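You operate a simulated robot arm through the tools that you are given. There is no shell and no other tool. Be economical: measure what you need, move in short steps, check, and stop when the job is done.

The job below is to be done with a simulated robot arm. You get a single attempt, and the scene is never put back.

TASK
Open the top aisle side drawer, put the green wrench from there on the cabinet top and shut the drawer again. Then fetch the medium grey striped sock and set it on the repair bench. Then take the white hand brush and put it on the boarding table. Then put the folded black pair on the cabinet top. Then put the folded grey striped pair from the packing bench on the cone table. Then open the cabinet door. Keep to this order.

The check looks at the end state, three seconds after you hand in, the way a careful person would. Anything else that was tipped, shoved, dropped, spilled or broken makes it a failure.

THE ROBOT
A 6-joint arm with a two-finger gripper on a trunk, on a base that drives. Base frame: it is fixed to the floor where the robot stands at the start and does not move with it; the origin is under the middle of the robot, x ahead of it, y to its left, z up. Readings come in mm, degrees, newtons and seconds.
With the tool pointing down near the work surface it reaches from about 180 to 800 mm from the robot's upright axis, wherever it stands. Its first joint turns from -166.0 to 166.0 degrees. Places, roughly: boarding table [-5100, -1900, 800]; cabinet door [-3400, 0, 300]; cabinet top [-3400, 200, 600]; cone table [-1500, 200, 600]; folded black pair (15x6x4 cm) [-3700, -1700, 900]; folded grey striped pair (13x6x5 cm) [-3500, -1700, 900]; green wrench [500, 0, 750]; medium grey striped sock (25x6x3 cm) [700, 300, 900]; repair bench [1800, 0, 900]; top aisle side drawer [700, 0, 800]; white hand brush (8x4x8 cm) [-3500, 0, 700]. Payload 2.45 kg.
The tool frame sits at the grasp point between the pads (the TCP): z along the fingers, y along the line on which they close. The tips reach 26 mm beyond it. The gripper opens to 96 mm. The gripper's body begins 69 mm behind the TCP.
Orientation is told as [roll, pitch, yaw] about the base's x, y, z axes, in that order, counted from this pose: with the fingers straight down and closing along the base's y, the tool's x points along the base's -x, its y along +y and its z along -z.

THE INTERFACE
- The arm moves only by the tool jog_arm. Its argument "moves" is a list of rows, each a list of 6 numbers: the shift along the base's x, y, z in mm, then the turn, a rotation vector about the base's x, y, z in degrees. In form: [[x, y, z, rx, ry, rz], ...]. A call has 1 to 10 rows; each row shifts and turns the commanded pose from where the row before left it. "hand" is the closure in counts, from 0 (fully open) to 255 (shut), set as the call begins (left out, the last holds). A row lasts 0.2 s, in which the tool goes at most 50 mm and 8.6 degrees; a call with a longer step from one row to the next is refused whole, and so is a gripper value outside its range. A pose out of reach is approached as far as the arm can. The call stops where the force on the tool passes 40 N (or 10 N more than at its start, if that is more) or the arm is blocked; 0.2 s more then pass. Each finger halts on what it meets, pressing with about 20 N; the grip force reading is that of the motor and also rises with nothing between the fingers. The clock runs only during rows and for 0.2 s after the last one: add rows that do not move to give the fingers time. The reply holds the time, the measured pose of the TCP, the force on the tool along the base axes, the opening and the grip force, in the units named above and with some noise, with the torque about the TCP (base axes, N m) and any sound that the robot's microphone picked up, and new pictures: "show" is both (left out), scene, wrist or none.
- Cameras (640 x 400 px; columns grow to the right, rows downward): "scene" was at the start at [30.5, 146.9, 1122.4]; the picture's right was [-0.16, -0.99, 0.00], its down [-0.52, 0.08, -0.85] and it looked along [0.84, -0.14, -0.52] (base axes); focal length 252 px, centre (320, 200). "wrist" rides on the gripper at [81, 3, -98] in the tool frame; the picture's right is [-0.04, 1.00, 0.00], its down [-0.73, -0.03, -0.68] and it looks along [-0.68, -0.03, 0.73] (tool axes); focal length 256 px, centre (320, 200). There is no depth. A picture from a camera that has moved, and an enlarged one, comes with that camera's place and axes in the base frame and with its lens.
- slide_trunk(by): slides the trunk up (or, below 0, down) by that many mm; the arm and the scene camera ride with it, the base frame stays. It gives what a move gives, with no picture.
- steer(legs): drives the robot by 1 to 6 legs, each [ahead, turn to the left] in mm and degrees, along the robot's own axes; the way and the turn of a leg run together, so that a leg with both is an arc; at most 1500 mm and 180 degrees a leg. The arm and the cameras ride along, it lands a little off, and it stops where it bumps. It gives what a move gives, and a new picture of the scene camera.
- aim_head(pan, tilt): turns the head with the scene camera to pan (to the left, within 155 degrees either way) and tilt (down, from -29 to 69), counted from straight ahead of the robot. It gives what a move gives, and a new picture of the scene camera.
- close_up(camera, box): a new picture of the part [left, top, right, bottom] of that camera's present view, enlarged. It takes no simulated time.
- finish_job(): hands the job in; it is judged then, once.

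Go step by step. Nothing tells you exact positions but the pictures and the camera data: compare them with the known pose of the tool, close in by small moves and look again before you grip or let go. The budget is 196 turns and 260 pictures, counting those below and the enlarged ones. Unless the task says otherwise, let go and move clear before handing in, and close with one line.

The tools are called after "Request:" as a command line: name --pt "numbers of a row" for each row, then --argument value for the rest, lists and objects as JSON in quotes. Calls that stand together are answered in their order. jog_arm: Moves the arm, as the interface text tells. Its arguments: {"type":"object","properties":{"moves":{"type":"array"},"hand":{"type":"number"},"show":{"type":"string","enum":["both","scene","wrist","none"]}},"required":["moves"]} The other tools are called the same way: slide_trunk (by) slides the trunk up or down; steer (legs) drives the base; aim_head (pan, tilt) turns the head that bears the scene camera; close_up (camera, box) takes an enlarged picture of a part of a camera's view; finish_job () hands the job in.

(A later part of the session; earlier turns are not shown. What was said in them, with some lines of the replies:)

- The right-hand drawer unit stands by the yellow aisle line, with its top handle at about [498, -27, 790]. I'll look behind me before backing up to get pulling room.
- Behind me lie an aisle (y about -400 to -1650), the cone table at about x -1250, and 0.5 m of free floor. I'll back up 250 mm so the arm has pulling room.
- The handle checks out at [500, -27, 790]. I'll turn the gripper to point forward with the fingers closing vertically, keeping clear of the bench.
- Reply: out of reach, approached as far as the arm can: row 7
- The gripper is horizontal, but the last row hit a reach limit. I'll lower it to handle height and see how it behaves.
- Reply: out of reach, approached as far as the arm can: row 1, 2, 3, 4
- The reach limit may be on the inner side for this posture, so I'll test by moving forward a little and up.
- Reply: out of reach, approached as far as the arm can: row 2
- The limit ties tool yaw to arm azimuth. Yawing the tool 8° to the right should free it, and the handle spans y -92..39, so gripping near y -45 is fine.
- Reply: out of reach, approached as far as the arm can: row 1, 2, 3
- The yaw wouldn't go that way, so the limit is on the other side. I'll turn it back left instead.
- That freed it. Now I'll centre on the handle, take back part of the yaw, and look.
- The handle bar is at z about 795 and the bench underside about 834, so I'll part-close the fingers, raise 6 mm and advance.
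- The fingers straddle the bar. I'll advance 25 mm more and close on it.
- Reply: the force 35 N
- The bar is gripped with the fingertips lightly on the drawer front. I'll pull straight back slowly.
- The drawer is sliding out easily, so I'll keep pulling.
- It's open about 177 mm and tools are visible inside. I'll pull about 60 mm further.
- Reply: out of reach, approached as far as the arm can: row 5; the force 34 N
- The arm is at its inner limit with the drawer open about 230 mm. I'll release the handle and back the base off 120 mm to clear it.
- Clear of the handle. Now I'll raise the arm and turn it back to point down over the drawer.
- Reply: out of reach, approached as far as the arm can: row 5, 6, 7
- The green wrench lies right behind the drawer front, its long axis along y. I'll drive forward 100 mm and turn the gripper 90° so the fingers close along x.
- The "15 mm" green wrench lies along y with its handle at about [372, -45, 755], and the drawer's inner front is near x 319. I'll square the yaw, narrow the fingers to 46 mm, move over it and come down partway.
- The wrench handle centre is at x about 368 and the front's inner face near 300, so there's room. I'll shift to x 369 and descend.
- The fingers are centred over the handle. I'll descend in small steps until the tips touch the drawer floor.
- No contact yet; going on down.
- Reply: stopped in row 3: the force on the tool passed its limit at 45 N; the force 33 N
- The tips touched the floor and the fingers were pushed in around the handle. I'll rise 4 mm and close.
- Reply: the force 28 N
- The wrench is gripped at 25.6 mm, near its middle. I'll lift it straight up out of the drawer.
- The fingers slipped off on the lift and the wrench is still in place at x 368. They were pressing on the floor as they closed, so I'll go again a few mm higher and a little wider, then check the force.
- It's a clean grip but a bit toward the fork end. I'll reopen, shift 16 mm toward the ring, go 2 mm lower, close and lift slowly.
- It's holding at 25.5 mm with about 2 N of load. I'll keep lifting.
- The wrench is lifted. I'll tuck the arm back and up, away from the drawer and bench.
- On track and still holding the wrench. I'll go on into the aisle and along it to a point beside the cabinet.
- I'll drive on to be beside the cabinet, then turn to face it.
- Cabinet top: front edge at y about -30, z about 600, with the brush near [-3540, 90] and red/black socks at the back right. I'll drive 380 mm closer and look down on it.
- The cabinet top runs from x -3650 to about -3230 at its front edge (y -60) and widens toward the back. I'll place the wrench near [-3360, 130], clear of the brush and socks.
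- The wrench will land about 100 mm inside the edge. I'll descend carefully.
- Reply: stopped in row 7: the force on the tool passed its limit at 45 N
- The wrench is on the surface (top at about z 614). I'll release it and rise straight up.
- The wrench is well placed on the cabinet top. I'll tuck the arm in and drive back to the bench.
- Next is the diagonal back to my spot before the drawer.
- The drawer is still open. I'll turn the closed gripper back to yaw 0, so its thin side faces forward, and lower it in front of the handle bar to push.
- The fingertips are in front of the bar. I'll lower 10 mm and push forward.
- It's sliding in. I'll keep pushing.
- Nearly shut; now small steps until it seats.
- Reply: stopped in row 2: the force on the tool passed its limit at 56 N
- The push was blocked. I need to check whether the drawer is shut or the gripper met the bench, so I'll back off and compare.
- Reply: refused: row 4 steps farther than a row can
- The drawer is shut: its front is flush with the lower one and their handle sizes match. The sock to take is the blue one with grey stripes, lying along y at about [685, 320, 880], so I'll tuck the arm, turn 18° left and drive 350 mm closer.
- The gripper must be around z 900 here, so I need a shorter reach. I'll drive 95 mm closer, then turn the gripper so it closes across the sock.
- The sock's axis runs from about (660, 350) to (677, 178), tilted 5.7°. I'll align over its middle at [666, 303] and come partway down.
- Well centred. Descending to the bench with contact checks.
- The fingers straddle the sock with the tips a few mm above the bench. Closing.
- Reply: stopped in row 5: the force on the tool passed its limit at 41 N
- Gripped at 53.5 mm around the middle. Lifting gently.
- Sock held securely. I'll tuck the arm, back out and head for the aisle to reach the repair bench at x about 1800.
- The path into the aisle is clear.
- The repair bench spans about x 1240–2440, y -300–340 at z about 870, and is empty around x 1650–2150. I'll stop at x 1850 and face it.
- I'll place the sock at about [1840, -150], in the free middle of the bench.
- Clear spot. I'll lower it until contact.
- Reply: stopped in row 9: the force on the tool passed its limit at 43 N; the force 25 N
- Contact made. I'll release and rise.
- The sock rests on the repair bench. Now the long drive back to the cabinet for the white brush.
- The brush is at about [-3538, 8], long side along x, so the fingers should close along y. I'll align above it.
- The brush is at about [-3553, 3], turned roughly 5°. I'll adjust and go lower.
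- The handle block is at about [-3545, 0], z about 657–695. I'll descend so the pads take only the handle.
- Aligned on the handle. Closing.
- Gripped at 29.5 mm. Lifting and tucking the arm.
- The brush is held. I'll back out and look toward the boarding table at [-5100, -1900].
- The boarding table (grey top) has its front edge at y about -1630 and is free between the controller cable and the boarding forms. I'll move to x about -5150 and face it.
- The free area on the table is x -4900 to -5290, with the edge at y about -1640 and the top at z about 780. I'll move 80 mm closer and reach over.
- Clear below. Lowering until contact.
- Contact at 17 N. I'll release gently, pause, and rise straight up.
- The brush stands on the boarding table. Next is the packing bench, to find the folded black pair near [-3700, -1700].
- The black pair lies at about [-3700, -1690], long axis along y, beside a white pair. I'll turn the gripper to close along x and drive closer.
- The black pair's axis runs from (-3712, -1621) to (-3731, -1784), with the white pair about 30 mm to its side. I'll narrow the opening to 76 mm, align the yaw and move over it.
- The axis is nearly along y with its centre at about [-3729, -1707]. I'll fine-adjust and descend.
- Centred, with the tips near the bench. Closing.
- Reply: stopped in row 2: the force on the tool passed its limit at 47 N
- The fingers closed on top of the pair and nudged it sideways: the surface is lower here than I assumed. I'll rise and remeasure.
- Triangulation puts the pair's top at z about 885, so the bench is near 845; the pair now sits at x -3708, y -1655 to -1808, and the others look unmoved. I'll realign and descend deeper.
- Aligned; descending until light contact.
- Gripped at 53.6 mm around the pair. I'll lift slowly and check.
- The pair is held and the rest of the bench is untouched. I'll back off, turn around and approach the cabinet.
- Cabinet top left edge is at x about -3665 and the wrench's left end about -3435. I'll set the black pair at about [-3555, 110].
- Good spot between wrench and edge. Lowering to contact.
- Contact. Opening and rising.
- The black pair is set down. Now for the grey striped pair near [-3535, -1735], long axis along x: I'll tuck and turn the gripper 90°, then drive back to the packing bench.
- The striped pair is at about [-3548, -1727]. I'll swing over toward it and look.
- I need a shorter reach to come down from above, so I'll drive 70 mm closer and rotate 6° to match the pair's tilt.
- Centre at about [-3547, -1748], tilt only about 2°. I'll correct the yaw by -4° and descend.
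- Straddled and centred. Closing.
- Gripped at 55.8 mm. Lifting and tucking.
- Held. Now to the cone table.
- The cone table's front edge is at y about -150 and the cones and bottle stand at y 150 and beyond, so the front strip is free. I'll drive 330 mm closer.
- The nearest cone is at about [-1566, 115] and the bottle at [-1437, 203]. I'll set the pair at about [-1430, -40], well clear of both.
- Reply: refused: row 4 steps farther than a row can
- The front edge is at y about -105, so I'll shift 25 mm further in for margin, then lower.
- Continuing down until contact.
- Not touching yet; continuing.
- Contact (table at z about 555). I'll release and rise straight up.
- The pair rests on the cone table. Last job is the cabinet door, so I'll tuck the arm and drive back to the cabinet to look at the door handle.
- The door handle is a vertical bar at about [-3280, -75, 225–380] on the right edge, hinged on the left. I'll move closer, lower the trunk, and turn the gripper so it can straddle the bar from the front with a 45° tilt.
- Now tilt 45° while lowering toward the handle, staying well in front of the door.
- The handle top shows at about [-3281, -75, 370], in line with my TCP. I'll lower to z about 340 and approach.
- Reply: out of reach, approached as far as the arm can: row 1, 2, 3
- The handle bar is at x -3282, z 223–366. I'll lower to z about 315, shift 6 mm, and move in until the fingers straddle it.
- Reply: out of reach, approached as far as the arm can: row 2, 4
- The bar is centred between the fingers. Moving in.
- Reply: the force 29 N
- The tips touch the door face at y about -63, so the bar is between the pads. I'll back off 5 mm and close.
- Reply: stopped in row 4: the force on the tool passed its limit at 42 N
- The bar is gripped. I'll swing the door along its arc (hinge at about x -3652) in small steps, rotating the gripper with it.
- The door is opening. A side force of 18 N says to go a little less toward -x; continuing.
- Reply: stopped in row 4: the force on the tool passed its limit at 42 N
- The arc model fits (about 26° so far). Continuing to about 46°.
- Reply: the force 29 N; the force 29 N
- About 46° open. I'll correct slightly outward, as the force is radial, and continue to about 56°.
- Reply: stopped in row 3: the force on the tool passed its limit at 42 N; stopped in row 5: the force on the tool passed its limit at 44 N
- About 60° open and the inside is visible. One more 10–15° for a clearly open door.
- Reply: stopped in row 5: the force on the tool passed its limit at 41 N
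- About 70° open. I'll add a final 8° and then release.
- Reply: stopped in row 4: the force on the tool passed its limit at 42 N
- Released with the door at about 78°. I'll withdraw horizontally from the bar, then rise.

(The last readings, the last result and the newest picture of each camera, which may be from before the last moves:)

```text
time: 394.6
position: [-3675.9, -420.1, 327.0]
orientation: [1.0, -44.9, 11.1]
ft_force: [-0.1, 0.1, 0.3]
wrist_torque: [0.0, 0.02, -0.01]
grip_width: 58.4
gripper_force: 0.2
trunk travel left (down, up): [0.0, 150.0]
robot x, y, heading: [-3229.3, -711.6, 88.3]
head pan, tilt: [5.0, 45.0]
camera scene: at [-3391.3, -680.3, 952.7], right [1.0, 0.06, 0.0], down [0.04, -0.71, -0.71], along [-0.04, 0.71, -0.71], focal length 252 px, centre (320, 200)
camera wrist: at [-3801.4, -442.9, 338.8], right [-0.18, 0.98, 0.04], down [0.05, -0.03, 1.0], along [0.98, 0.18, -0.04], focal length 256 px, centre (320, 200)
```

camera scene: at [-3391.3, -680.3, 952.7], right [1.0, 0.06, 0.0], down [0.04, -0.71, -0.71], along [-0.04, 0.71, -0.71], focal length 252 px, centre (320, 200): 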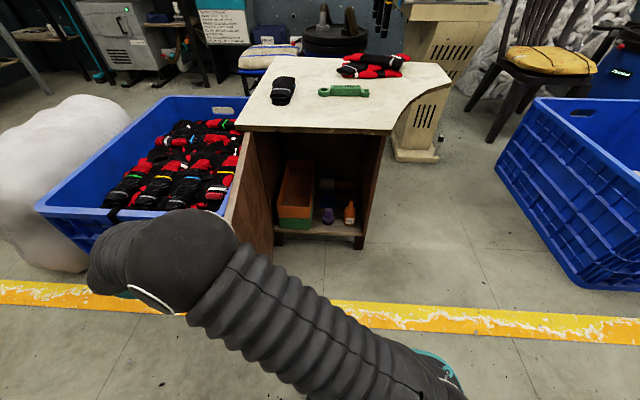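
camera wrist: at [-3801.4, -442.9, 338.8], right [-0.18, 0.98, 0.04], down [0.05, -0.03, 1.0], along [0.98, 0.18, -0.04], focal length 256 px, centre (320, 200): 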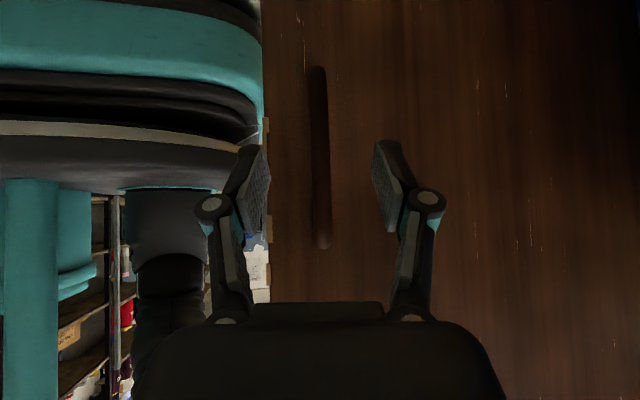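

Clear of the handle, with the whole arm in front of the door's edge. I'll back the base straight away 200 mm, then take a look.

Request:
steer --legs '[[-220, 0]]'

Request:
jog_arm --pt "20 0 40 0 0 0" --pt "20 0 40 0 0 0" --pt "20 0 40 0 0 0" --pt "20 0 40 0 0 0" --pt "20 0 40 0 0 0" --pt "20 0 40 0 0 0"

```text
time: 396.3
position: [-3682.4, -638.3, 326.2]
orientation: [1.0, -44.8, 11.1]
ft_force: [-0.3, -0.8, -0.8]
wrist_torque: [0.03, -0.03, -0.01]
grip_width: 58.6
gripper_force: 0.1
trunk travel left (down, up): [0.0, 150.0]
robot x, y, heading: [-3237.6, -929.6, 88.0]
head pan, tilt: [5.0, 45.0]
camera scene: at [-3398.0, -900.1, 952.7], right [1.0, 0.06, 0.0], down [0.04, -0.71, -0.71], along [-0.04, 0.71, -0.71], focal length 252 px, centre (320, 200)
```

scene: 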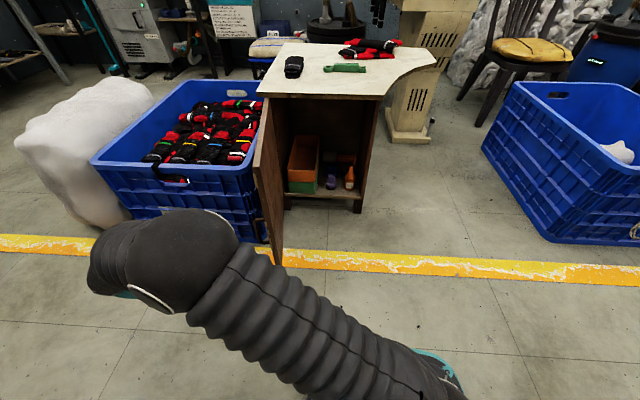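

```text
time: 397.7
position: [-3562.7, -639.3, 566.7]
orientation: [1.0, -44.9, 11.1]
ft_force: [-0.2, 0.0, 0.3]
wrist_torque: [0.01, -0.04, 0.0]
grip_width: 58.5
gripper_force: 0.1
trunk travel left (down, up): [0.0, 150.0]
robot x, y, heading: [-3234.3, -931.5, 88.0]
head pan, tilt: [5.0, 45.0]
camera scene: at [-3398.0, -900.0, 952.6], right [1.0, 0.06, 0.0], down [0.04, -0.71, -0.71], along [-0.04, 0.71, -0.71], focal length 252 px, centre (320, 200)
camera wrist: at [-3688.2, -662.5, 578.8], right [-0.18, 0.98, 0.04], down [0.05, -0.03, 1.0], along [0.98, 0.18, -0.04], focal length 256 px, centre (320, 200)
```

scene: 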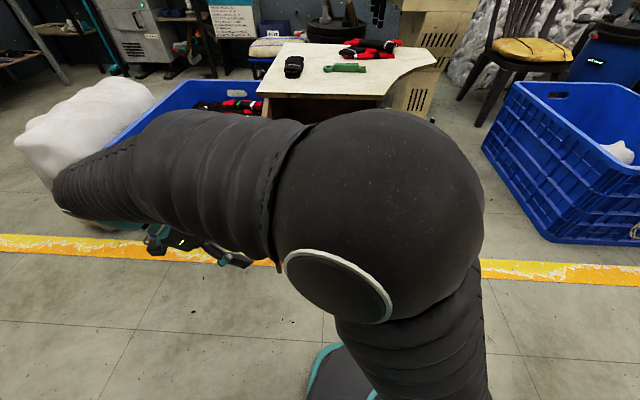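
wrist: 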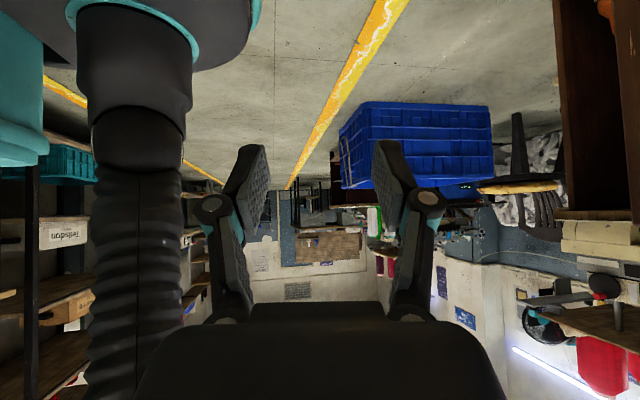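

The door stands wide open, the wrench and black pair rest on the cabinet top, and the arm is clear with nothing held, so I'm handing in.

Request:
finish_job

```text
The job is handed in.
```

All six steps are done in the order you gave, and the job is handed in. The cabinet door stands about 78° open. While I was gripping the folded black pair it slid a few centimetres on the packing bench. Nothing else looked moved or tipped.
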